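You operate a simulated robot arm through the tools that you are given. There is no shell and no other tool.

The job below is to be done with a simulated robot arm. You get a single attempt, and the scene is never put back.

## Task
Set the limit dial back to 1150, press reset and switch on again.
Fine: switch off before opening the control box and shut it after.

Only the result counts: the job must be done as asked and must still hold three seconds after the hand-in. Knocking over, shifting, dropping, spilling or breaking anything else fails it.

## Robot
A 7-joint arm with a two-finger parallel gripper, fixed in place. Base frame: the origin is on the floor under the middle of its stand, x ahead of it, y to its left, z up. Units: mm, rad, N and s.
With the tool pointing down near the work surface it reaches from about 120 to 660 mm from the base axis. Its first joint turns from -2.897 to 2.897 rad. Payload 1.57 kg.
Tool frame: the origin (TCP) lies between the finger pads and is the grasp point; the fingertips stand 30 mm ahead of it; z points along the fingers, y is the line along which they close. The gripper opens to 80 mm. The fingers are 17 mm wide and 12 mm thick; the gripper's body (40 by 82 mm) begins 80 mm behind the TCP.
Orientation is that of the tool frame in the base frame, as a unit quaternion [x, y, z, w]. With the fingers straight down and closing along the base's y, the tool's x points along the base's -x, its y along +y and its z along -z.

## Interface
- The arm moves only by the tool send_rows. Its argument "moves" is a list of rows, each an object (a shift or turn left out is 0, a gripper value left out holds the last) with "linear": the shift along the tool's x, y, z in mm, a list of three; "angular": the turn, a rotation vector about the tool's x, y, z in rad, a list of three; "gripper": the opening, from 0 (shut) to 1 (fully open). In form: [{"linear": [dx, dy, dz], "angular": [ax, ay, az], "gripper": gripper}, ...]. A call has 1 to 20 rows; each row shifts and turns the commanded pose from where the row before left it, along the tool's axes as they then stand. Rows are played at 5 a second. More than 50 mm and 0.15 rad between two rows, or a gripper value outside its range, and nothing of the call is played. A pose out of reach is approached as far as the arm can. The call stops where the force on the tool passes 40 N (or 10 N more than at its start, if that is more) or the arm is blocked; 0.2 s more then pass. The fingers move at their own pace (about 72 mm/s each) and stop on an object; they squeeze with about 32 N. The grip force told is the motor's: it shows also when the fingers shut on nothing. Time passes only in rows, and 0.2 s behind the last, so rows that do not move let the fingers close. It gives the time, the measured TCP pose, the force on the tool (base axes), the opening and the grip force at its end, in the units of the frame above (readings bear some noise), with the torque about the TCP (base axes, N m) and any sound that the robot's microphone picked up.
- Cameras (640 x 400 px; columns grow to the right, rows downward): "scene" is fixed at [49.6, 499.6, 1185.4]; the picture's right is [-0.62, -0.78, 0.00], its down [-0.36, 0.29, -0.89] and it looks along [0.69, -0.55, -0.47] (base axes); focal length 309 px, centre (320, 200). "wrist" rides on the gripper at [72, -7, -122] in the tool frame; the picture's right is [0.09, 1.00, 0.00], its down [-0.84, 0.08, -0.54] and it looks along [-0.54, 0.05, 0.84] (tool axes); focal length 238 px, centre (320, 200). There is no depth. A picture from a camera that has moved, and an enlarged one, comes with that camera's place and axes in the base frame and with its lens.
- capture(camera): a new picture of that camera. No time passes.
- lift_body(by): slides the trunk up (or, below 0, down) by that many mm; the arm rides with it, the base frame stays. It gives what a move gives, with no picture.
- close_up(camera, box): a new picture of the part [left, top, right, bottom] of that camera's present view, enlarged. No time passes.
- close_job(): hands the job in; it is judged then, once.

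Places have to be worked out from the pictures, the camera data and where the tool is seen. Open the gripper and draw the arm clear of the work before you hand the job in, unless the task says otherwise.

The tools are called after ">>>" as name(argument=value, ...) on one line, values as JSON. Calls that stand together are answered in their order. send_rows: Moves the arm, as the interface text tells. Its arguments: {"type":"object","properties":{"moves":{"type":"array"}},"required":["moves"]} The other tools are called the same way: lift_body (by) moves the trunk up or down; capture (camera) takes a picture; close_up (camera, box) takes an enlarged picture of a part of a camera's view; close_job () hands the job in.

At the start:

```text
time: 0.0
eef_pos: [470.8, 102.9, 880.4]
orientation: [0.0, 1.0, 0.0, 0.001]
contact_force: [-0.1, 0.3, 0.4]
torque: [-0.03, 0.01, 0.0]
width: 79.8
grip_force: 0.1
trunk travel left (down, up): [-175.0, 305.0]
```

scene: 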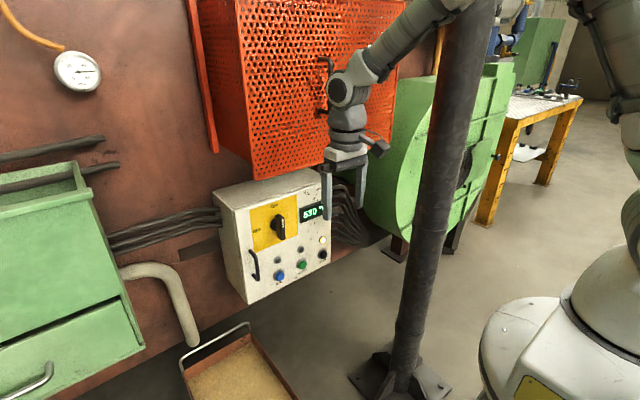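
wrist: 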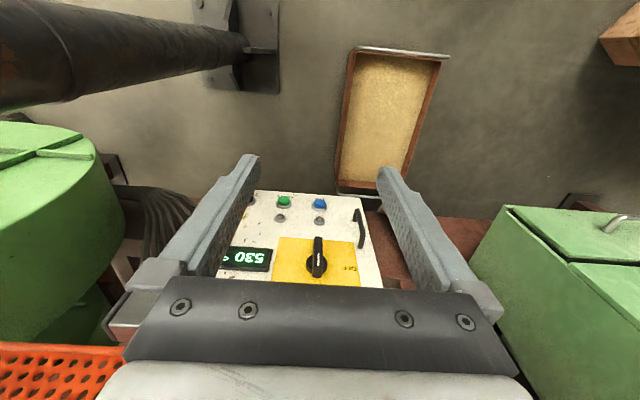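

I start by looking closer at the control box in both cameras to understand its switches, handle and labels.

>>> close_up(camera="scene", box=[200, 160, 350, 310])

>>> close_up(camera="wrist", box=[200, 170, 400, 300])

```text
2.67 times, centred on (275, 235) of scene
camera zoom: at [49.6, 499.6, 1185.4], right [-0.62, -0.78, 0.0], down [-0.36, 0.29, -0.89], along [0.69, -0.55, -0.47], focal length 824 px, centre (440, 107)
```

zoom: 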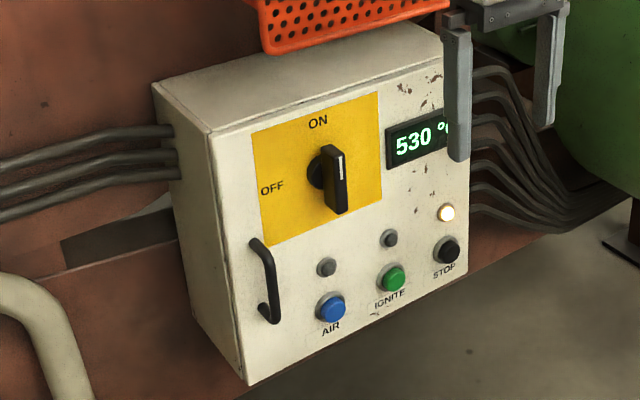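

```text
3.08 times, centred on (300, 235) of wrist
camera zoom: at [398.8, 94.9, 1002.2], right [-0.09, 1.0, 0.0], down [0.84, 0.08, 0.54], along [0.54, 0.05, -0.84], focal length 733 px, centre (382, 92)
```

zoom: 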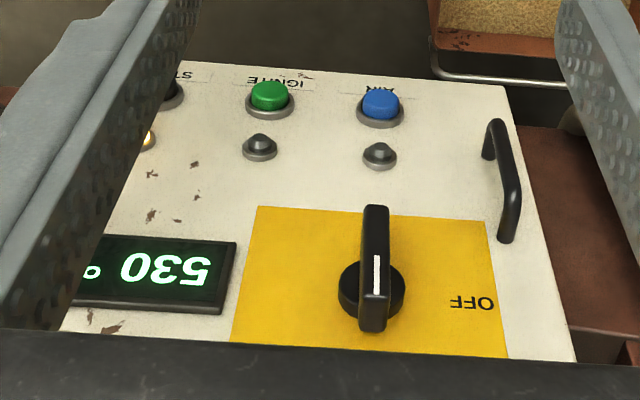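

The box front is about x≈744 (z 438–783, y −100…240). The switch handle's tip is near (698, 119, 718), ON is up and OFF is towards +y. An orange cage overhangs the box from about z≈905, so I first pitch the tool forward in place, well away from everything.

>>> send_rows(moves=[{"angular": [0, -0.1428, 0], "gripper": 1}, {"angular": [0, -0.1428, 0]}, {"angular": [0, -0.1428, 0]}, {"angular": [0, -0.1428, 0]}, {"angular": [0, -0.1428, 0]}, {"angular": [0, -0.1428, 0]}, {"angular": [0, -0.1428, 0]}, {"angular": [0, -0.1428, 0]}, {"angular": [0, -0.1428, 0]}, {"angular": [0, -0.1428, 0]}, {"angular": [0, -0.1428, 0]}])

```text
time: 2.4
eef_pos: [475.9, 103.3, 879.4]
orientation: [0.0, 0.707, 0.0, 0.707]
contact_force: [0.2, -0.1, -0.1]
torque: [0.03, 0.02, 0.03]
width: 79.9
grip_force: 0.1
out of reach, approached as far as the arm can: row 9
trunk travel left (down, up): [-175.0, 305.0]
```

The tool now points along +x with its x axis down. I look from both cameras.

>>> capture(camera="wrist")

>>> capture(camera="scene")

```text
taken
camera wrist: at [353.7, 96.6, 807.4], right [0.0, 1.0, -0.09], down [-0.54, 0.08, 0.84], along [0.84, 0.05, 0.54], focal length 238 px, centre (320, 200)
```

wrist: 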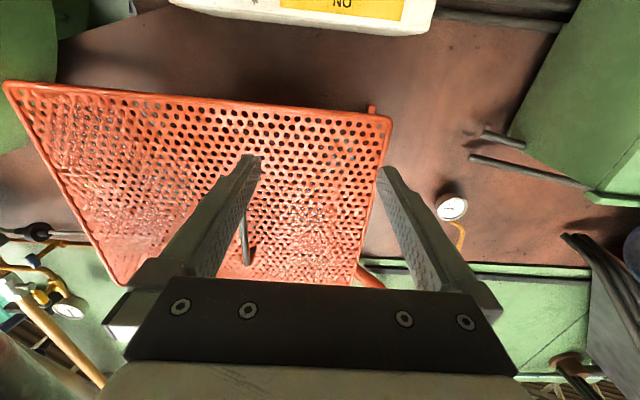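

```text
taken
```

scene: 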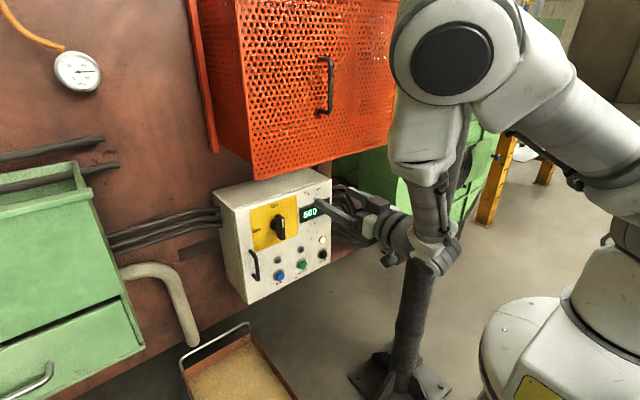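

The cage's front bottom edge is about x≈679, z≈879, y −289…198, so working at z≈718 stays well below it. I lower and advance towards the switch to (560, 119, 718).

>>> send_rows(moves=[{"linear": [32, 3, 10]}, {"linear": [32, 3, 15]}, {"linear": [32, 3, 20]}, {"linear": [32, 3, 20]}, {"linear": [33, 4, 20]}])

>>> capture(camera="wrist")

>>> capture(camera="scene")

```text
time: 3.6
eef_pos: [559.8, 118.8, 718.8]
orientation: [0.0, 0.707, 0.0, 0.707]
contact_force: [-0.3, 0.4, 0.4]
torque: [-0.04, -0.01, 0.01]
width: 80.2
grip_force: 0.0
trunk travel left (down, up): [-175.0, 305.0]
```

```text
taken
camera wrist: at [439.3, 111.5, 647.3], right [0.0, 1.0, -0.09], down [-0.54, 0.08, 0.84], along [0.84, 0.05, 0.54], focal length 238 px, centre (320, 200)
```

wrist: 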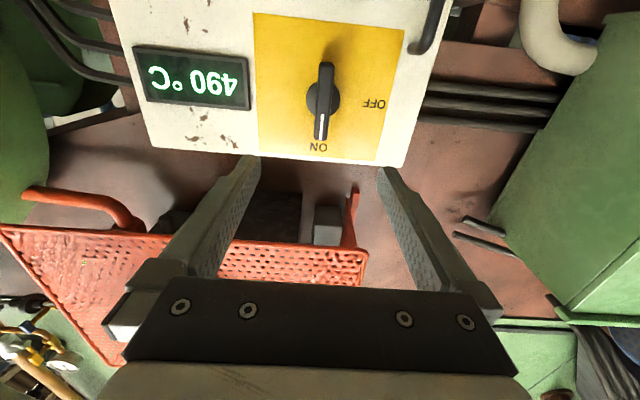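

```text
taken
```

scene: 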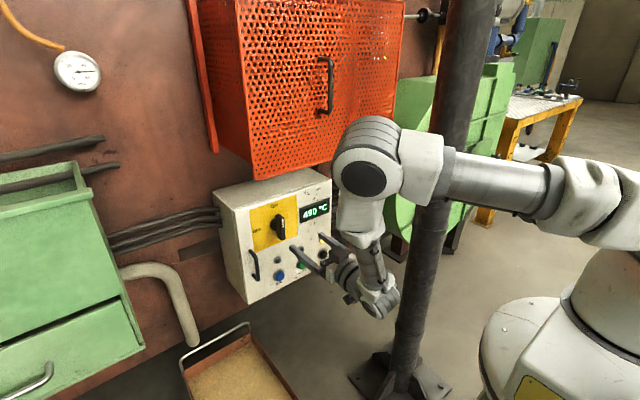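

I enlarge both views of the switch to fix the handle's place and its depth precisely.

>>> close_up(camera="wrist", box=[240, 20, 400, 120])

>>> close_up(camera="scene", box=[235, 185, 335, 255])

```text
4.00 times, centred on (320, 70) of wrist
camera zoom: at [439.3, 111.5, 647.3], right [0.0, 1.0, -0.09], down [-0.54, 0.08, 0.84], along [0.84, 0.05, 0.54], focal length 953 px, centre (320, 720)
```

zoom: 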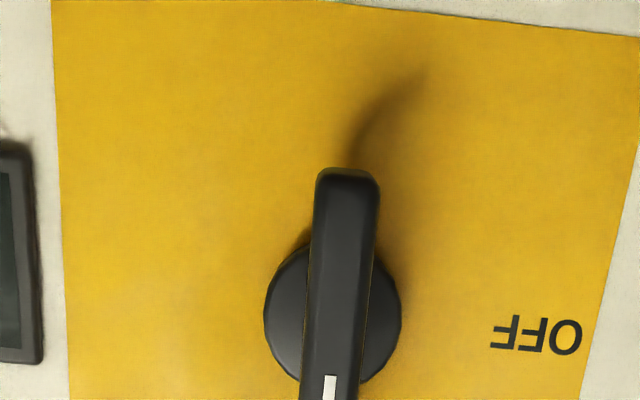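

```text
5.71 times, centred on (285, 220) of scene
camera zoom: at [49.6, 499.6, 1185.4], right [-0.62, -0.78, 0.0], down [-0.36, 0.29, -0.89], along [0.69, -0.55, -0.47], focal length 1766 px, centre (520, 86)
```

zoom: 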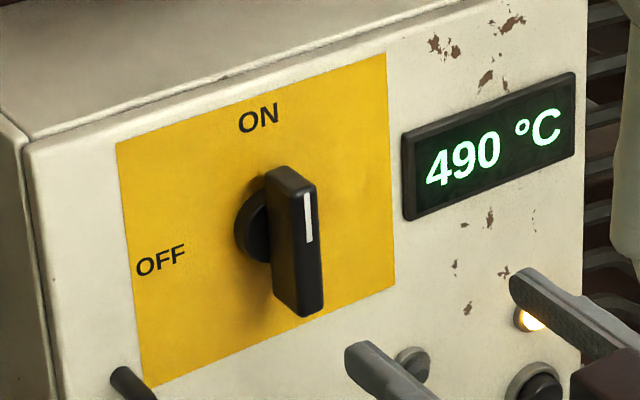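

The switch handle's front face is at x≈697, centred at about (y 118.5, z 695.5), 73 mm tall and 15 mm wide, and the panel is at x≈738. I move in with open fingers to TCP x≈684, so the tips stop short of the disc.

>>> send_rows(moves=[{"linear": [23, 0, 10], "gripper": 1}, {"linear": [0, 0, 25]}, {"linear": [0, 0, 25]}, {"linear": [0, 0, 25]}, {"linear": [0, 0, 20]}, {"linear": [0, 0, 19]}, {"linear": [0, 0, 0]}])

>>> close_up(camera="scene", box=[235, 175, 375, 275])

>>> capture(camera="wrist")

```text
time: 5.2
eef_pos: [685.4, 119.2, 694.7]
orientation: [-0.001, 0.707, 0.001, 0.707]
contact_force: [-1.0, 0.7, -0.8]
torque: [0.01, 0.01, 0.01]
width: 80.0
grip_force: 0.0
trunk travel left (down, up): [-175.0, 305.0]
```

```text
4.00 times, centred on (305, 225) of scene
camera zoom: at [49.6, 499.6, 1185.4], right [-0.62, -0.78, 0.0], down [-0.36, 0.29, -0.89], along [0.69, -0.55, -0.47], focal length 1236 px, centre (380, 100)
```

zoom: 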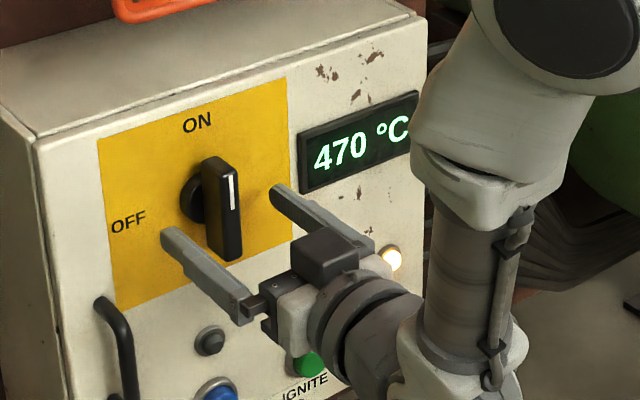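

```text
taken
camera wrist: at [562.4, 113.0, 622.7], right [0.0, 1.0, -0.09], down [-0.54, 0.08, 0.84], along [0.84, 0.05, 0.54], focal length 238 px, centre (320, 200)
```

wrist: 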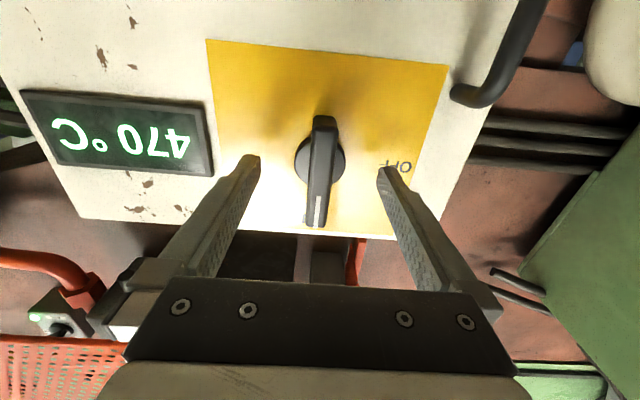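

Open fingers straddle the handle (TCP 685, 119, 695) with the tips short of the panel. I close the gripper on the handle and check the forces.

>>> send_rows(moves=[{"gripper": 0.5}, {"gripper": 0.3}, {"gripper": 0}, {"gripper": 0}, {"gripper": 0}])

>>> capture(camera="wrist")

```text
time: 6.4
eef_pos: [683.5, 120.6, 694.6]
orientation: [-0.001, 0.707, 0.001, 0.707]
contact_force: [-0.4, 1.4, 0.3]
torque: [0.02, -0.04, 0.01]
width: 16.0
grip_force: 31.9
trunk travel left (down, up): [-175.0, 305.0]
```

```text
taken
camera wrist: at [562.2, 113.2, 622.7], right [0.0, 1.0, -0.09], down [-0.54, 0.08, 0.84], along [0.84, 0.05, 0.54], focal length 238 px, centre (320, 200)
```

wrist: 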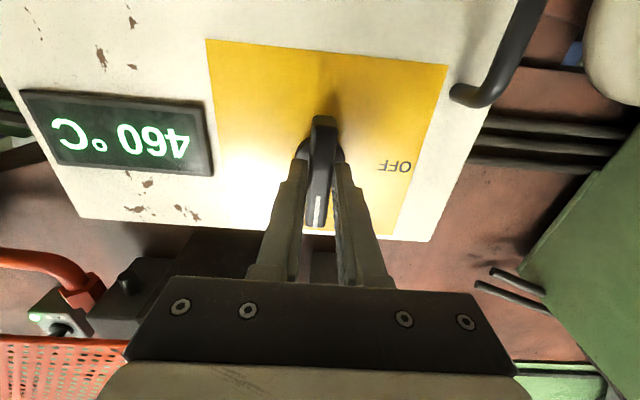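

The handle is held (16 mm, little side force). I roll the tool −90° about its axis, turning the pointer from ON (up) to OFF (+y), in two parts.

>>> send_rows(moves=[{"angular": [0, 0, -0.12]}, {"angular": [0, 0, -0.13]}, {"angular": [0, 0, -0.13]}, {"angular": [0, 0, -0.13]}])

```text
time: 7.4
eef_pos: [684.7, 118.5, 696.0]
orientation: [-0.179, 0.684, -0.18, 0.684]
contact_force: [-1.7, -8.5, 0.8]
torque: [0.06, -0.76, 0.39]
width: 16.0
grip_force: 31.7
trunk travel left (down, up): [-175.0, 305.0]
```

It turns with little resistance. I go on to the full 90°.

>>> send_rows(moves=[{"angular": [0, 0, -0.13]}, {"angular": [0, 0, -0.13]}, {"angular": [0, 0, -0.13]}, {"angular": [0, 0, -0.13]}, {"angular": [0, 0, -0.13]}, {"angular": [0, 0, -0.13]}, {"angular": [0, 0, -0.13]}, {"angular": [0, 0, -0.13]}, {"angular": [0, 0, 0]}])

>>> close_up(camera="scene", box=[235, 175, 375, 275])

>>> capture(camera="wrist")

```text
time: 9.4
eef_pos: [685.9, 118.7, 698.0]
orientation: [-0.493, 0.504, -0.496, 0.506]
contact_force: [-7.9, -16.7, 20.4]
torque: [-0.02, -0.06, -0.31]
width: 15.8
grip_force: 30.9
trunk travel left (down, up): [-175.0, 305.0]
```

```text
4.00 times, centred on (305, 225) of scene
camera zoom: at [49.6, 499.6, 1185.4], right [-0.62, -0.78, 0.0], down [-0.36, 0.29, -0.89], along [0.69, -0.55, -0.47], focal length 1236 px, centre (380, 100)
```

zoom: 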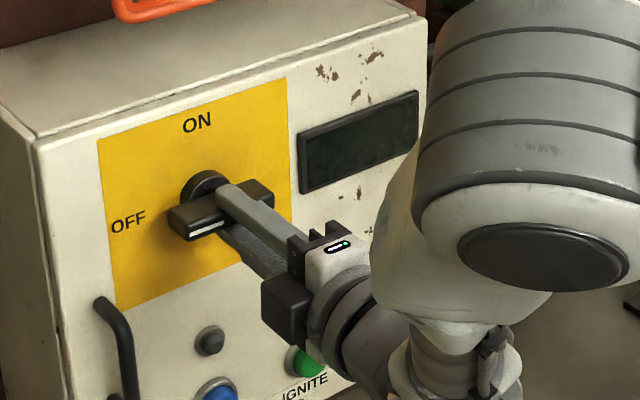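

```text
taken
camera wrist: at [562.7, 46.5, 702.5], right [0.01, -0.07, -1.0], down [-0.54, 0.84, -0.06], along [0.84, 0.54, -0.03], focal length 238 px, centre (320, 200)
```

wrist: 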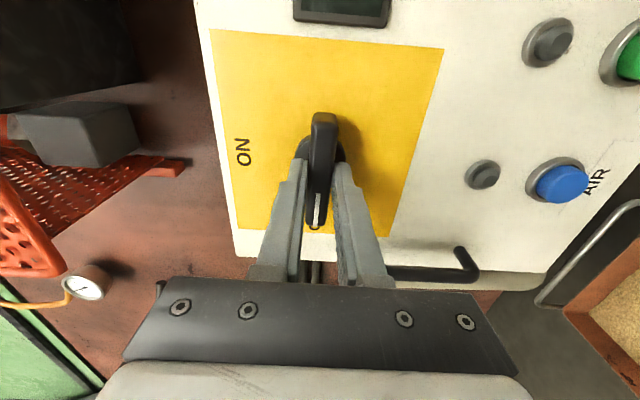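

The display is blank and the pointer stands at OFF. I open the fingers, back straight off, and then roll the tool back to level.

>>> send_rows(moves=[{"gripper": 0.3}, {"gripper": 0.6}, {"gripper": 0.6}, {"linear": [0, 0, -25]}, {"linear": [0, 0, -35]}, {"linear": [0, 0, -40]}, {"linear": [0, 0, -40], "gripper": 1}])

>>> capture(camera="wrist")

>>> close_up(camera="scene", box=[205, 165, 345, 305])

```text
time: 11.0
eef_pos: [545.5, 119.5, 694.9]
orientation: [-0.494, 0.506, -0.494, 0.505]
contact_force: [-1.0, -0.1, -0.1]
torque: [0.0, -0.01, 0.02]
width: 79.9
grip_force: 0.0
trunk travel left (down, up): [-175.0, 305.0]
```

```text
taken
camera wrist: at [423.2, 47.3, 700.7], right [0.0, -0.07, -1.0], down [-0.54, 0.84, -0.06], along [0.84, 0.54, -0.04], focal length 238 px, centre (320, 200)
```

wrist: 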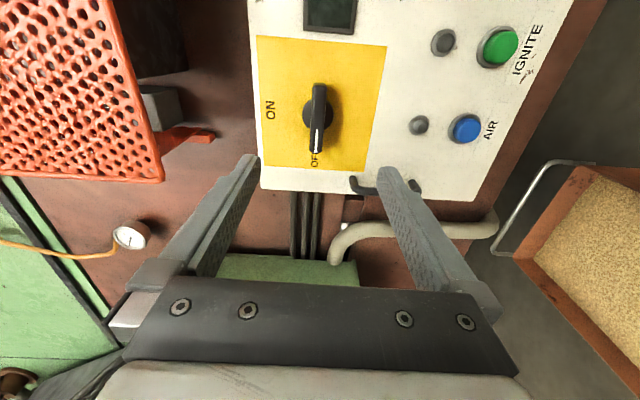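

```text
2.86 times, centred on (275, 235) of scene
camera zoom: at [49.6, 499.6, 1185.4], right [-0.62, -0.78, 0.0], down [-0.36, 0.29, -0.89], along [0.69, -0.55, -0.47], focal length 883 px, centre (449, 100)
```

zoom: 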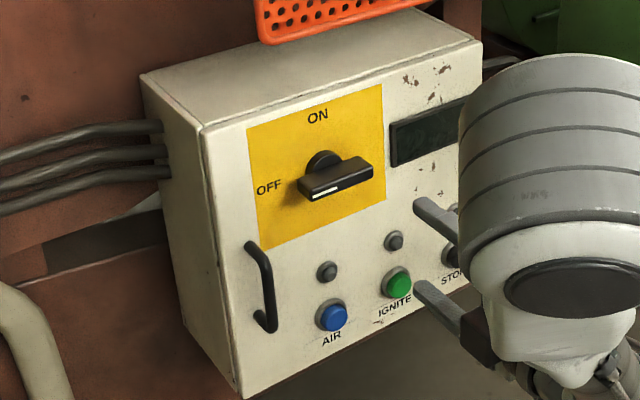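

The switch is at OFF with the display dark. I roll back to level and move across in front of the door handle at about y≈205, z≈610, staying at x≈545.

>>> send_rows(moves=[{"angular": [0, 0, 0.14]}, {"angular": [0, 0, 0.14]}, {"angular": [0, 0, 0.14]}, {"angular": [0, 0, 0.14]}, {"angular": [0, 0, 0.14]}, {"angular": [0, 0, 0.14]}, {"angular": [0, 0, 0.14]}, {"angular": [0, 0, 0.14]}, {"angular": [0, 0, 0.14]}, {"angular": [0, 0, 0.14]}, {"angular": [0, 0, 0.15]}, {"linear": [21, 20, 0]}, {"linear": [21, 20, 0]}, {"linear": [21, 20, 0]}, {"linear": [21, 20, 0]}])

>>> capture(camera="wrist")

>>> capture(camera="scene")

```text
time: 14.2
eef_pos: [545.5, 200.8, 611.7]
orientation: [0.001, 0.707, 0.0, 0.707]
contact_force: [-0.6, 0.2, -0.1]
torque: [0.02, -0.01, 0.01]
width: 79.7
grip_force: 0.0
trunk travel left (down, up): [-175.0, 305.0]
```

```text
taken
camera wrist: at [423.2, 194.4, 539.4], right [0.0, 1.0, -0.09], down [-0.54, 0.08, 0.84], along [0.84, 0.05, 0.54], focal length 238 px, centre (320, 200)
```

wrist: 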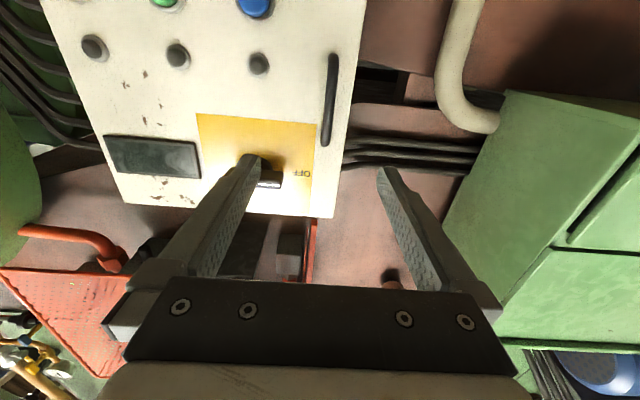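

```text
taken
```

scene: 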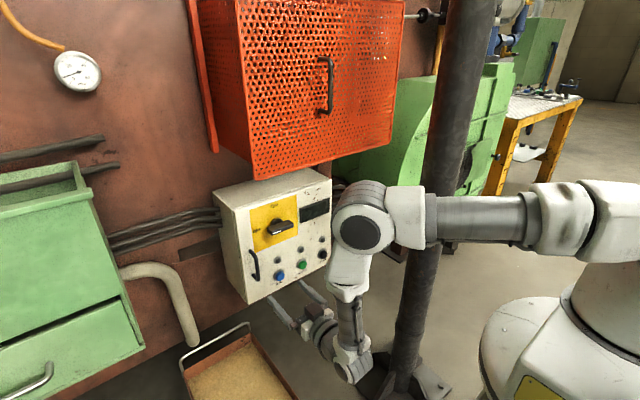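

The door handle's bar is at about x≈705, y≈209, z 550–643, with the hinge on the right near (750, −95). I line up on it and stop at x≈650 to check.

>>> send_rows(moves=[{"linear": [14, 8, 5], "gripper": 1}, {"linear": [0, 0, 33]}, {"linear": [0, 0, 33]}, {"linear": [0, 0, 33]}])

>>> capture(camera="wrist")

>>> close_up(camera="scene", box=[205, 205, 345, 305])

```text
time: 15.2
eef_pos: [647.6, 206.9, 597.2]
orientation: [0.0, 0.708, -0.001, 0.707]
contact_force: [-0.4, 0.7, -0.5]
torque: [-0.03, -0.01, 0.01]
width: 80.1
grip_force: 0.1
trunk travel left (down, up): [-175.0, 305.0]
```

```text
taken
camera wrist: at [525.4, 200.1, 526.5], right [0.0, 1.0, -0.09], down [-0.54, 0.08, 0.84], along [0.84, 0.05, 0.54], focal length 238 px, centre (320, 200)
```

wrist: 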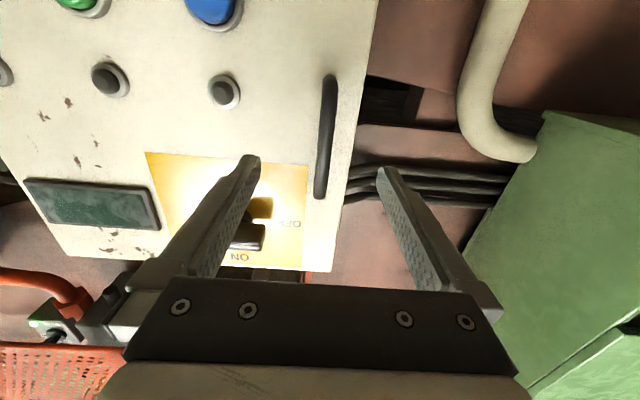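

```text
4.00 times, centred on (275, 255) of scene
camera zoom: at [49.6, 499.6, 1185.4], right [-0.62, -0.78, 0.0], down [-0.36, 0.29, -0.89], along [0.69, -0.55, -0.47], focal length 1236 px, centre (500, -20)
```

zoom: 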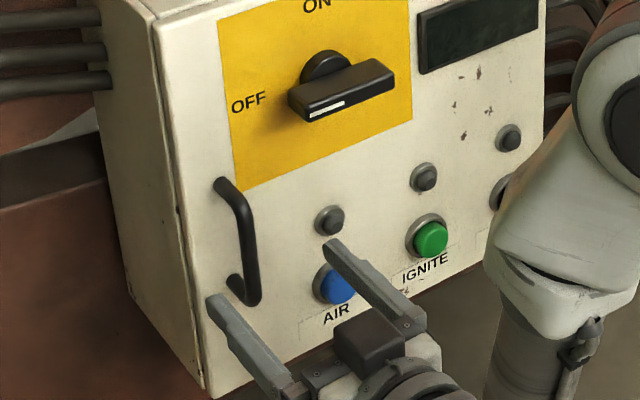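

The bar centre is y≈209.5, z≈591. I narrow the fingers, shift 2.5 mm left and go in to TCP x≈695, then close on the bar.

>>> send_rows(moves=[{"linear": [5, 2.5, 0], "gripper": 0.6}, {"linear": [0, 0, 16]}, {"linear": [0, 0, 16]}, {"linear": [0, 0, 15]}, {"gripper": 0.3}, {"gripper": 0}, {"gripper": 0}, {"gripper": 0}])

>>> capture(camera="wrist")

```text
time: 17.0
eef_pos: [696.2, 209.2, 592.6]
orientation: [-0.001, 0.707, 0.0, 0.707]
contact_force: [1.6, -4.5, 0.6]
torque: [0.01, -0.13, 0.01]
width: 11.6
grip_force: 29.2
trunk travel left (down, up): [-175.0, 305.0]
```

```text
taken
camera wrist: at [574.4, 203.3, 520.4], right [0.0, 1.0, -0.09], down [-0.54, 0.08, 0.84], along [0.84, 0.05, 0.54], focal length 238 px, centre (320, 200)
```

wrist: 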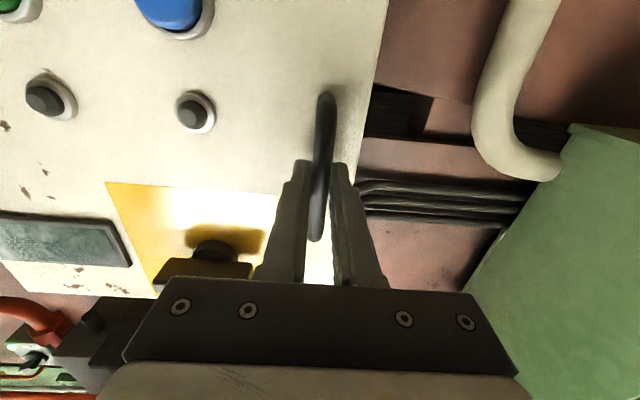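

The bar is gripped (≈12 mm). I pull the door open along its arc about the hinge (≈(750, −95)), a few degrees first.

>>> send_rows(moves=[{"linear": [0, -3, -15], "angular": [-0.05, 0, 0]}, {"linear": [0, -3, -15], "angular": [-0.05, 0, 0]}, {"linear": [0, -3, -15], "angular": [-0.05, 0, 0]}])

>>> capture(camera="scene")

```text
time: 17.8
eef_pos: [650.6, 198.6, 591.5]
orientation: [-0.053, 0.705, 0.053, 0.705]
contact_force: [0.4, -0.4, 4.1]
torque: [0.04, -0.3, -0.09]
width: 11.5
grip_force: 29.0
trunk travel left (down, up): [-175.0, 305.0]
```

```text
taken
```

scene: 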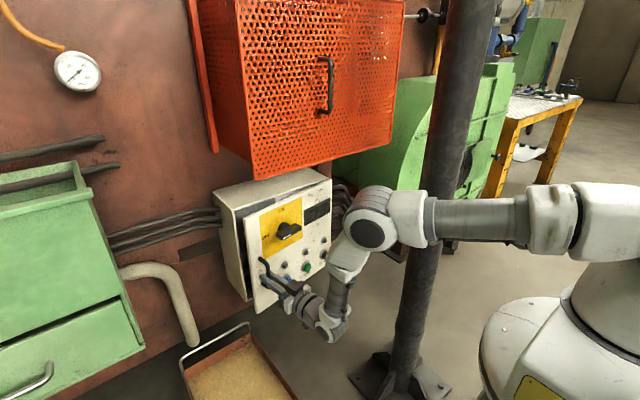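

The door swings open easily with small forces. I continue along the arc to about 43°.

>>> send_rows(moves=[{"linear": [0, -6.9, -30.1], "angular": [-0.1, 0, 0]}, {"linear": [0, -6.9, -30.1], "angular": [-0.1, 0, 0]}, {"linear": [0, -6.9, -30.1], "angular": [-0.1, 0, 0]}])

>>> send_rows(moves=[{"linear": [0, -6.9, -30.1], "angular": [-0.1, 0, 0]}, {"linear": [0, -6.9, -30.1], "angular": [-0.1, 0, 0]}, {"linear": [0, -6.9, -30.1], "angular": [-0.1, 0, 0]}])

>>> capture(camera="scene")

>>> capture(camera="wrist")

```text
time: 18.6
eef_pos: [567.7, 157.3, 592.2]
orientation: [-0.158, 0.689, 0.158, 0.69]
contact_force: [-2.7, 3.9, 9.5]
torque: [-0.05, 0.11, 0.02]
width: 11.7
grip_force: 28.6
trunk travel left (down, up): [-175.0, 305.0]
```

```text
time: 19.4
eef_pos: [500.9, 93.0, 590.7]
orientation: [-0.259, 0.658, 0.262, 0.657]
contact_force: [-23.5, 19.0, 15.2]
torque: [0.28, -0.33, 0.28]
width: 11.7
grip_force: 28.7
trunk travel left (down, up): [-175.0, 305.0]
```

```text
taken
```

scene: 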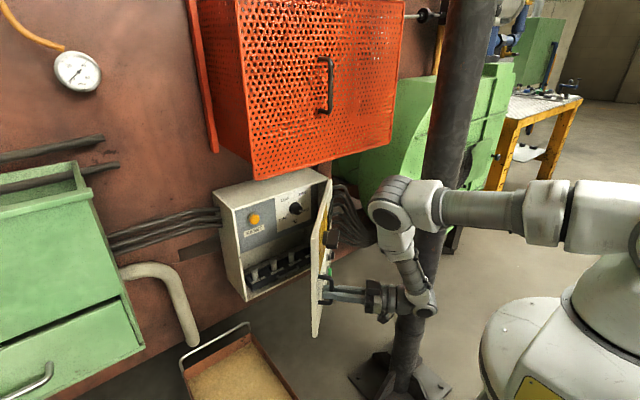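

```text
taken
camera wrist: at [416.3, 4.9, 520.1], right [-0.68, 0.72, -0.09], down [-0.45, -0.32, 0.84], along [0.58, 0.61, 0.54], focal length 238 px, centre (320, 200)
```

wrist: 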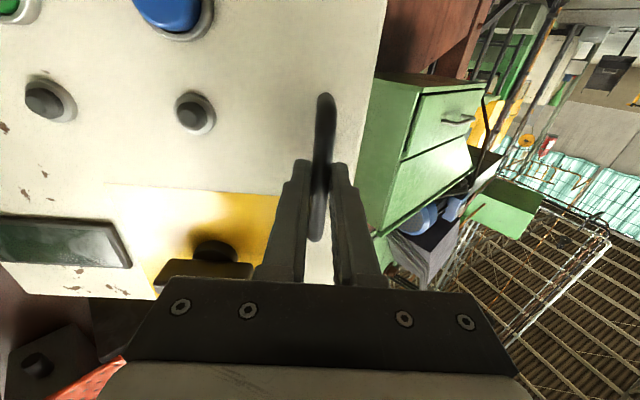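

The inside shows an orange RESET button and a black dial on a white plate, with terminals below. Forces on the grip have grown a little, so I will release here; first I look closer inside.

>>> close_up(camera="scene", box=[215, 170, 345, 300])

>>> close_up(camera="scene", box=[235, 180, 335, 250])

```text
3.08 times, centred on (280, 235) of scene
camera zoom: at [49.6, 499.6, 1185.4], right [-0.62, -0.78, 0.0], down [-0.36, 0.29, -0.89], along [0.69, -0.55, -0.47], focal length 951 px, centre (443, 92)
```

zoom: 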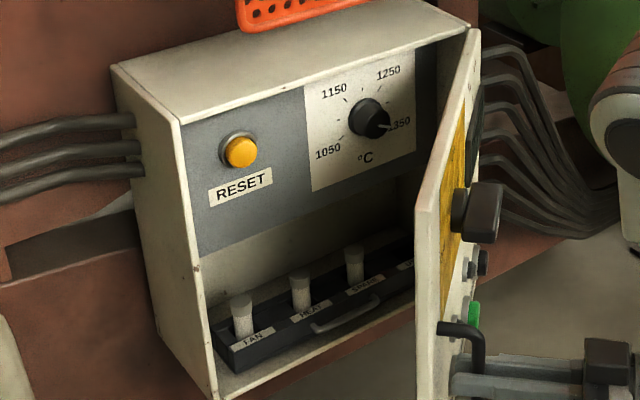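

```text
5.71 times, centred on (285, 215) of scene
camera zoom: at [49.6, 499.6, 1185.4], right [-0.62, -0.78, 0.0], down [-0.36, 0.29, -0.89], along [0.69, -0.55, -0.47], focal length 1766 px, centre (520, 114)
```

zoom: 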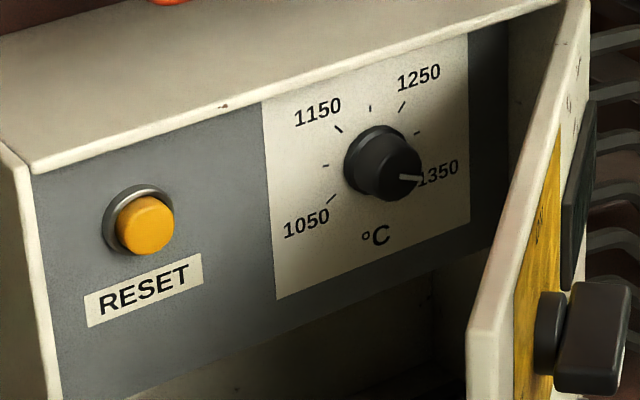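

The dial knob points at 1350; the scale runs 1050, 1150, 1250, 1350 clockwise, and RESET is to its left at about (y 177, z 727). I release the handle and back off along the tool axis.

>>> send_rows(moves=[{"gripper": 0.3}, {"gripper": 0.55}, {"gripper": 0.55}, {"linear": [0, 0, -15]}, {"linear": [0, 0, -20]}, {"linear": [0, 0, -25]}])

>>> capture(camera="scene")

>>> capture(camera="wrist")

```text
time: 20.8
eef_pos: [460.3, 50.2, 591.2]
orientation: [-0.259, 0.658, 0.26, 0.658]
contact_force: [0.6, -0.2, -0.2]
torque: [0.02, -0.02, 0.03]
width: 44.2
grip_force: 0.0
trunk travel left (down, up): [-175.0, 305.0]
```

```text
taken
```

scene: 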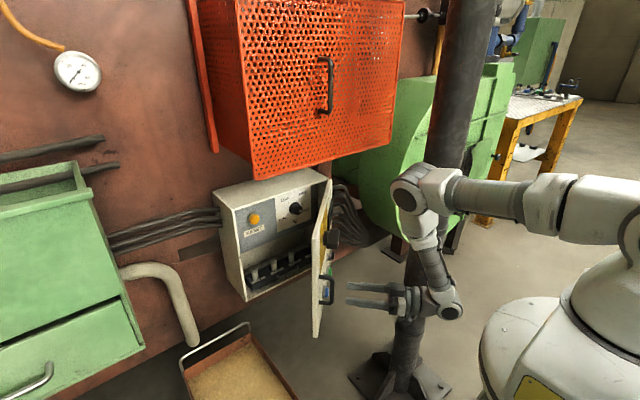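

```text
taken
camera wrist: at [374.9, -37.5, 520.5], right [-0.68, 0.73, -0.09], down [-0.45, -0.31, 0.84], along [0.58, 0.61, 0.54], focal length 238 px, centre (320, 200)
```

wrist: 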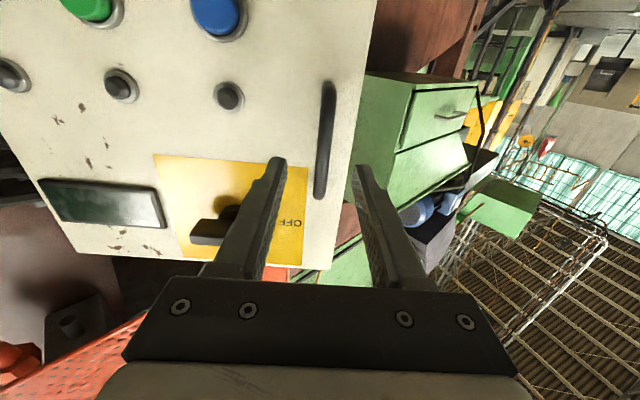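

The door stays put with its free edge near (515, 144). I shut the fingers, swing round outside the free edge to (450, 200), and straighten the tool so I can push the door further open from the inside.

>>> send_rows(moves=[{"gripper": 0}, {"gripper": 0}, {"linear": [0, 28.5, 6]}, {"linear": [0, 28.5, 6]}, {"linear": [-10, 19.8, 27.6]}, {"linear": [-10, 19.8, 27.6]}, {"linear": [-9, 19.8, 27.6]}, {"angular": [0.1254, 0, 0]}, {"angular": [0.1254, 0, 0]}, {"angular": [0.1254, 0, 0]}, {"angular": [0.1254, 0, 0]}, {"angular": [0.1254, 0, 0]}, {"angular": [0.1254, 0, 0]}])

>>> capture(camera="scene")

>>> capture(camera="wrist")

```text
time: 23.6
eef_pos: [449.1, 201.0, 620.6]
orientation: [0.002, 0.707, -0.002, 0.707]
contact_force: [0.4, 0.1, -0.7]
torque: [-0.02, 0.01, -0.01]
width: 0.1
grip_force: 21.2
trunk travel left (down, up): [-175.0, 305.0]
```

```text
taken
```

scene: 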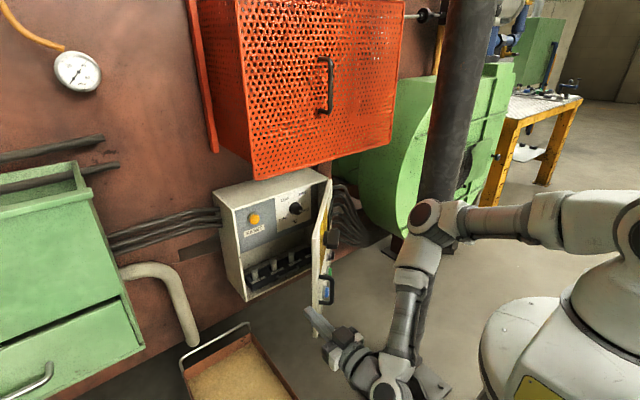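

```text
taken
camera wrist: at [327.2, 194.7, 549.3], right [0.0, 1.0, -0.09], down [-0.54, 0.08, 0.84], along [0.84, 0.05, 0.54], focal length 238 px, centre (320, 200)
```

wrist: 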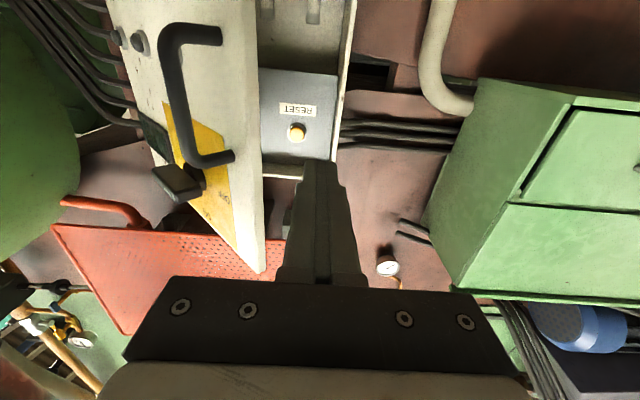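

The tool is clear to the left of the free edge (edge seen at y≈150). I advance 95 mm so the fingers pass behind the edge, then begin to press to the right.

>>> send_rows(moves=[{"linear": [0, 0, 32]}, {"linear": [0, 0, 32]}, {"linear": [0, 0, 31]}, {"linear": [0, -15, 0]}, {"linear": [0, -15, 0]}])

>>> capture(camera="scene")

>>> capture(camera="wrist")

```text
time: 24.8
eef_pos: [543.2, 168.8, 621.3]
orientation: [0.002, 0.707, -0.001, 0.707]
contact_force: [0.1, 0.2, 0.0]
torque: [0.03, -0.03, 0.01]
width: 0.0
grip_force: 21.0
trunk travel left (down, up): [-175.0, 305.0]
```

```text
taken
```

scene: 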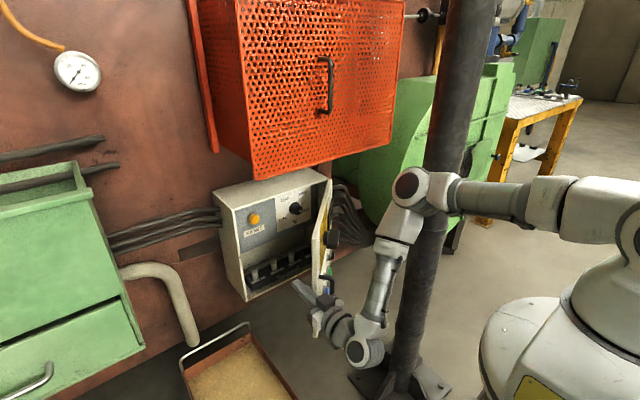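

```text
taken
camera wrist: at [421.6, 163.8, 549.2], right [0.0, 1.0, -0.09], down [-0.54, 0.08, 0.84], along [0.84, 0.05, 0.54], focal length 238 px, centre (320, 200)
```

wrist: 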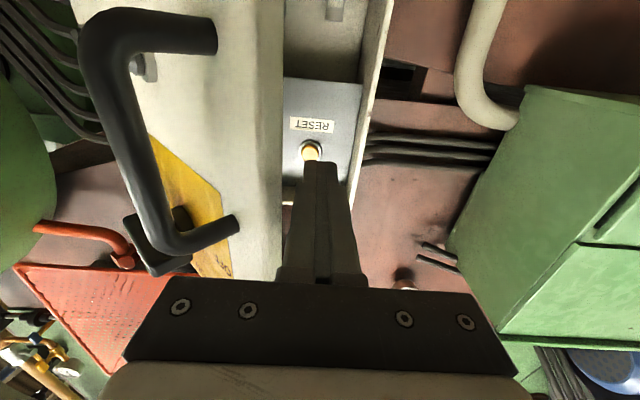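

No contact yet and the RESET panel is visible past the fingers. I push the door's free edge along its arc while turning the tool slightly to the right.

>>> send_rows(moves=[{"linear": [0, -21.7, -12], "angular": [0.058, 0, 0]}, {"linear": [0, -22.3, -10.7], "angular": [0.058, 0, 0]}, {"linear": [0, -22.9, -9.4], "angular": [0.058, 0, 0]}])

>>> capture(camera="scene")

>>> capture(camera="wrist")

```text
time: 25.6
eef_pos: [507.4, 105.7, 619.5]
orientation: [0.063, 0.704, -0.063, 0.704]
contact_force: [0.0, -0.3, 0.6]
torque: [0.0, -0.01, 0.02]
width: 0.0
grip_force: 21.0
trunk travel left (down, up): [-175.0, 305.0]
```

```text
taken
```

scene: 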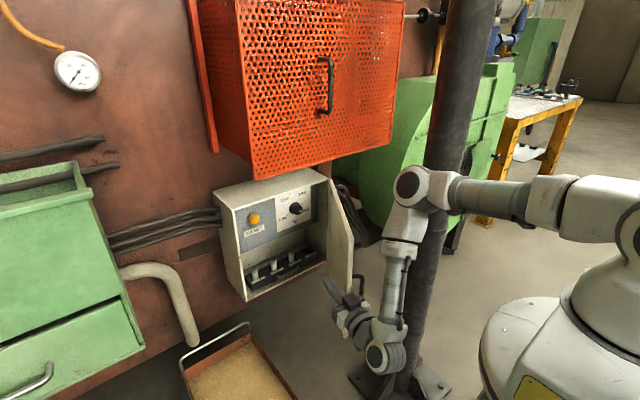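

```text
taken
camera wrist: at [385.4, 120.1, 547.6], right [0.18, 0.98, -0.09], down [-0.52, 0.17, 0.84], along [0.84, -0.1, 0.54], focal length 238 px, centre (320, 200)
```

wrist: 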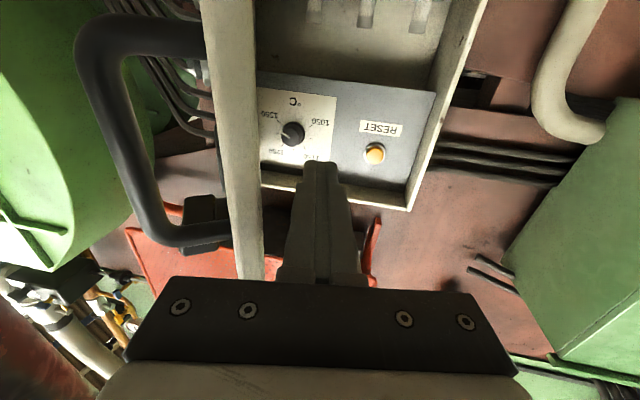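

The door swings lightly and is now about 60° open. I keep pushing more slowly towards 75°.

>>> send_rows(moves=[{"linear": [0, -15.5, -4.3], "angular": [0.0437, 0, 0]}, {"linear": [0, -15.7, -3.6], "angular": [0.0437, 0, 0]}, {"linear": [0, -15.8, -3], "angular": [0.0437, 0, 0]}, {"linear": [0, -15.9, -2.3], "angular": [0.0437, 0, 0]}, {"linear": [0, -16, 0.6], "angular": [0.0437, 0, 0]}, {"linear": [0, -16, 1.3], "angular": [0.0437, 0, 0]}, {"linear": [0, -15.9, 2], "angular": [0.0437, 0, 0]}, {"linear": [0, -15.8, 2.7], "angular": [0.0437, 0, 0]}])

>>> capture(camera="scene")

>>> capture(camera="wrist")

```text
time: 27.4
eef_pos: [473.6, -25.5, 623.2]
orientation: [0.182, 0.684, -0.182, 0.683]
contact_force: [-0.5, -0.1, 0.4]
torque: [-0.02, 0.02, 0.01]
width: 0.1
grip_force: 21.2
out of reach, approached as far as the arm can: row 6, 7, 8
trunk travel left (down, up): [-175.0, 305.0]
```

```text
taken
```

scene: 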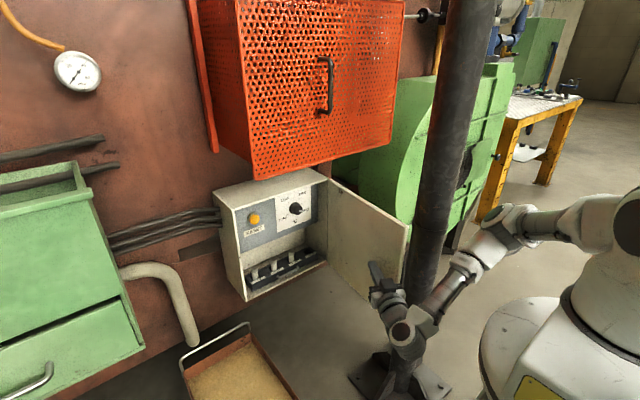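

```text
taken
camera wrist: at [364.5, 29.1, 552.7], right [0.5, 0.86, -0.09], down [-0.43, 0.34, 0.84], along [0.75, -0.38, 0.54], focal length 238 px, centre (320, 200)
```

wrist: 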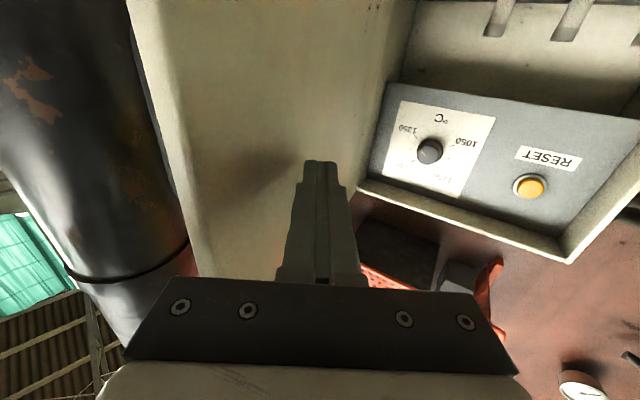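

The door is about 85° open (edge near (415, −63)), and the fold limit of the arm was touched. I move forward 30 mm along the tool first, to come off that limit and see where I am.

>>> send_rows(moves=[{"linear": [0, 0, 15]}, {"linear": [0, 0, 15]}])

```text
time: 28.0
eef_pos: [500.2, -41.7, 624.8]
orientation: [0.183, 0.683, -0.183, 0.683]
contact_force: [0.2, 0.2, 0.7]
torque: [0.03, 0.03, -0.02]
width: 0.0
grip_force: 21.7
trunk travel left (down, up): [-175.0, 305.0]
```

The position is as expected. I press 35 mm further to the right with the fingertips on the door's inner face, in slow steps, to bring it just past 90°.

>>> send_rows(moves=[{"linear": [0, -7.6, 4.4]}, {"linear": [0, -7.6, 4.4]}, {"linear": [0, -7.6, 4.4]}, {"linear": [0, -7.6, 4.4]}])

>>> capture(camera="scene")

>>> capture(camera="wrist")

```text
time: 29.1
eef_pos: [500.9, -66.1, 623.1]
orientation: [0.179, 0.686, -0.172, 0.684]
contact_force: [-1.8, 5.5, 4.9]
torque: [-0.16, -0.15, 0.08]
width: 0.2
grip_force: 21.3
trunk travel left (down, up): [-175.0, 305.0]
stopped in row 4: the force on the tool passed its limit at 44 N (the readings are from after the stop); the commanded pose is now the measured one
```

```text
taken
```

scene: 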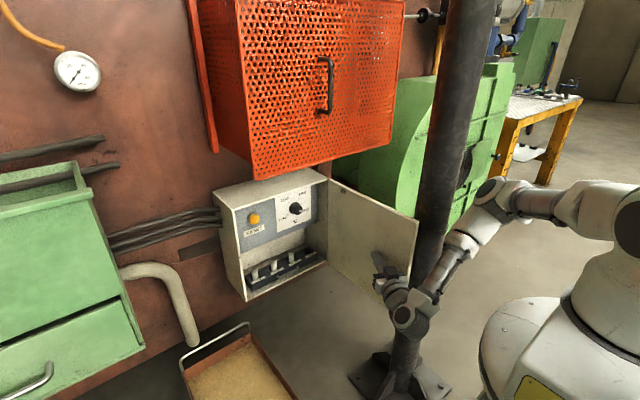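

```text
taken
camera wrist: at [390.1, -13.4, 552.3], right [0.48, 0.87, -0.08], down [-0.44, 0.32, 0.84], along [0.76, -0.37, 0.53], focal length 238 px, centre (320, 200)
```

wrist: 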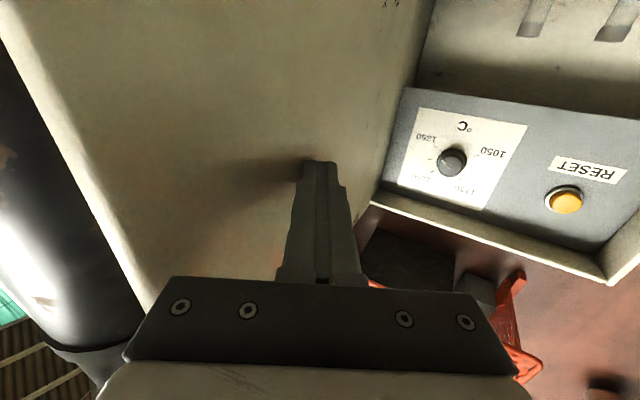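

The door has met its stop at about 90°. I draw away from it to the left, straighten the tool and rise to the dial's height (≈ y 30, z 708) at a standoff.

>>> send_rows(moves=[{"linear": [0, 17.5, -8]}, {"linear": [0, 17.5, -8]}, {"linear": [0, 20, 0], "angular": [-0.129, 0, 0]}, {"linear": [0, 20, 0], "angular": [-0.129, 0, 0]}, {"linear": [-10, 15, 5], "angular": [-0.129, 0, 0]}, {"linear": [-20, 10, 10], "angular": [-0.125, 0, 0]}, {"linear": [-27, 0, 10]}, {"linear": [-27, 0, 10]}])

>>> capture(camera="scene")

>>> capture(camera="wrist")

```text
time: 30.9
eef_pos: [560.0, 28.3, 708.5]
orientation: [0.001, 0.709, 0.006, 0.706]
contact_force: [-0.7, 0.8, 0.5]
torque: [-0.01, -0.02, 0.02]
width: 0.0
grip_force: 21.5
trunk travel left (down, up): [-175.0, 305.0]
```

```text
taken
```

scene: 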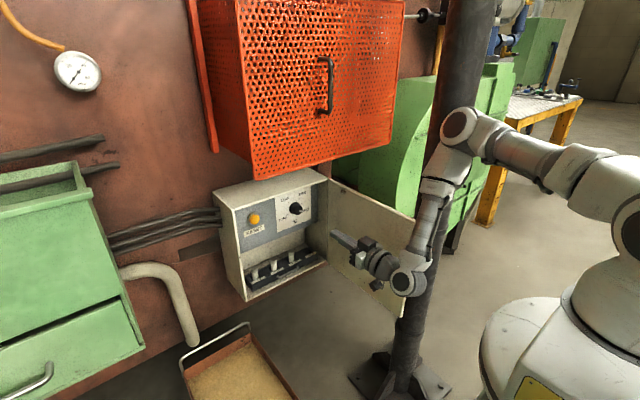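

```text
taken
camera wrist: at [438.1, 20.9, 637.1], right [-0.01, 1.0, -0.08], down [-0.54, 0.07, 0.84], along [0.84, 0.05, 0.54], focal length 238 px, centre (320, 200)
```

wrist: 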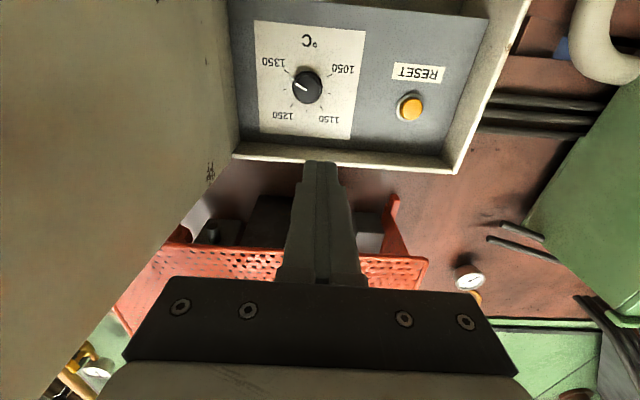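

Both the dial and RESET are in plain view. I enlarge them in both cameras for measuring.

>>> close_up(camera="wrist", box=[240, 10, 464, 150])

>>> close_up(camera="scene", box=[235, 180, 335, 250])

```text
2.86 times, centred on (352, 80) of wrist
camera zoom: at [438.1, 20.9, 637.1], right [-0.01, 1.0, -0.08], down [-0.54, 0.07, 0.84], along [0.84, 0.05, 0.54], focal length 681 px, centre (229, 543)
```

zoom: 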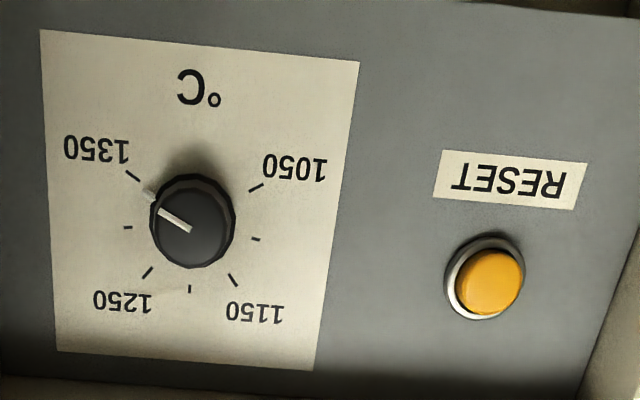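

```text
5.71 times, centred on (285, 215) of scene
camera zoom: at [49.6, 499.6, 1185.4], right [-0.62, -0.78, 0.0], down [-0.36, 0.29, -0.89], along [0.69, -0.55, -0.47], focal length 1766 px, centre (520, 114)
```

zoom: 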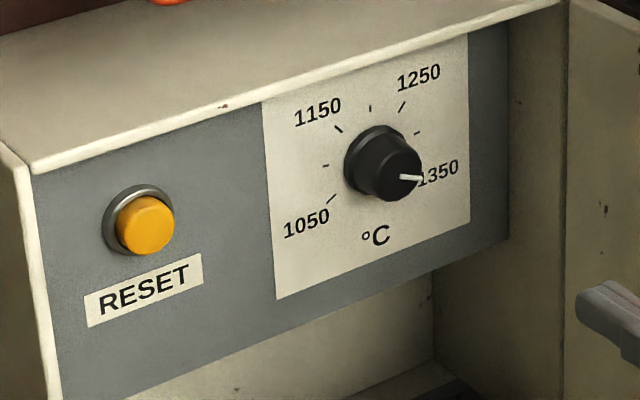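

The dial knob's front is at about (783, 10, 687), the panel behind it at x≈803, and RESET's face at about (792, 160, 701). The dial must turn about 160° counter-clockwise from 1350 to 1150, so I test pre-rolling the tool the other way (+) in free space with the fingers open.

>>> send_rows(moves=[{"linear": [21, -18, 0], "gripper": 1}, {"angular": [0, 0, 0.14]}, {"angular": [0, 0, 0.14]}, {"angular": [0, 0, 0.14]}, {"angular": [0, 0, 0.14]}, {"angular": [0, 0, 0.14]}, {"angular": [0, 0, 0.14]}, {"angular": [0, 0, 0.14]}, {"angular": [0, 0, 0.14]}, {"angular": [0, 0, 0.14]}, {"angular": [0, 0, 0.14]}])

>>> close_up(camera="scene", box=[265, 180, 325, 225])

>>> capture(camera="wrist")

```text
time: 33.3
eef_pos: [560.4, 9.6, 686.1]
orientation: [0.458, 0.54, 0.46, 0.536]
contact_force: [-0.2, -0.2, -0.3]
torque: [-0.05, 0.02, -0.02]
width: 80.1
grip_force: 0.0
trunk travel left (down, up): [-175.0, 305.0]
```

```text
8.89 times, centred on (295, 202) of scene
camera zoom: at [49.6, 499.6, 1185.4], right [-0.62, -0.78, 0.0], down [-0.36, 0.29, -0.89], along [0.69, -0.55, -0.47], focal length 2747 px, centre (542, 178)
```

zoom: 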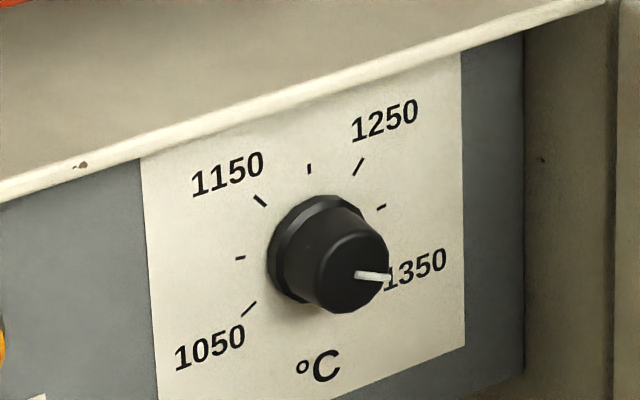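

```text
taken
camera wrist: at [437.9, 78.7, 668.8], right [0.0, 0.25, 0.97], down [-0.54, -0.82, 0.21], along [0.84, -0.52, 0.13], focal length 238 px, centre (320, 200)
```

wrist: 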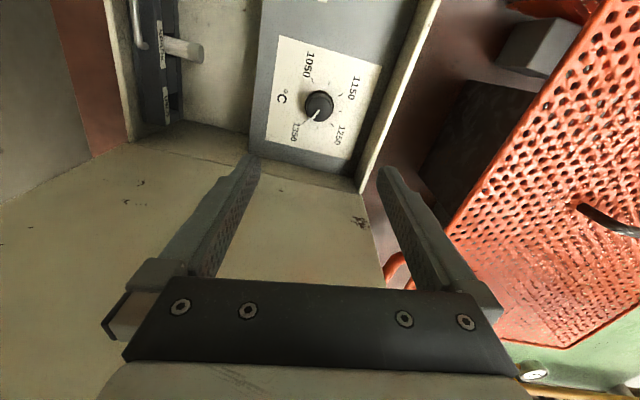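

Roll +80° works. I continue towards +118° so that one sweep of 160° would suffice and the camera would stay away from the door.

>>> send_rows(moves=[{"angular": [0, 0, 0.13]}, {"angular": [0, 0, 0.13]}, {"angular": [0, 0, 0.13]}, {"angular": [0, 0, 0.13]}, {"angular": [0, 0, 0.12]}])

>>> close_up(camera="wrist", box=[240, 20, 432, 140])

>>> capture(camera="scene")

```text
time: 34.5
eef_pos: [560.9, 10.1, 685.4]
orientation: [0.604, 0.369, 0.605, 0.364]
contact_force: [-0.3, -0.2, -0.3]
torque: [0.01, -0.01, -0.02]
width: 80.2
grip_force: 0.1
trunk travel left (down, up): [-175.0, 305.0]
```

```text
3.33 times, centred on (336, 80) of wrist
camera zoom: at [438.4, 76.0, 713.7], right [0.0, -0.38, 0.93], down [-0.54, -0.78, -0.32], along [0.84, -0.5, -0.21], focal length 794 px, centre (267, 600)
```

zoom: 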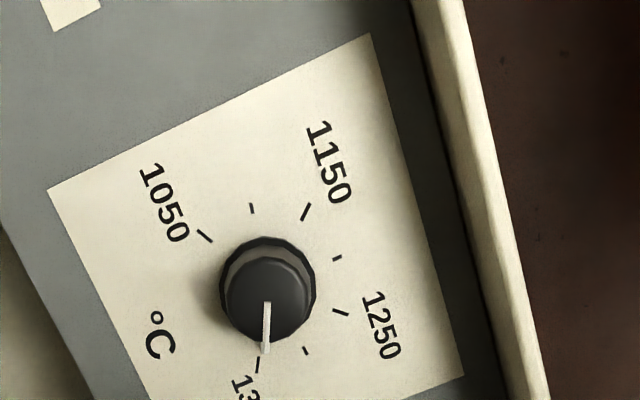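

```text
taken
```

scene: 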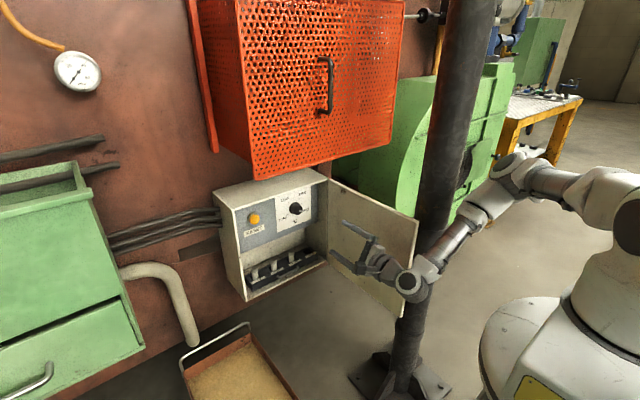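

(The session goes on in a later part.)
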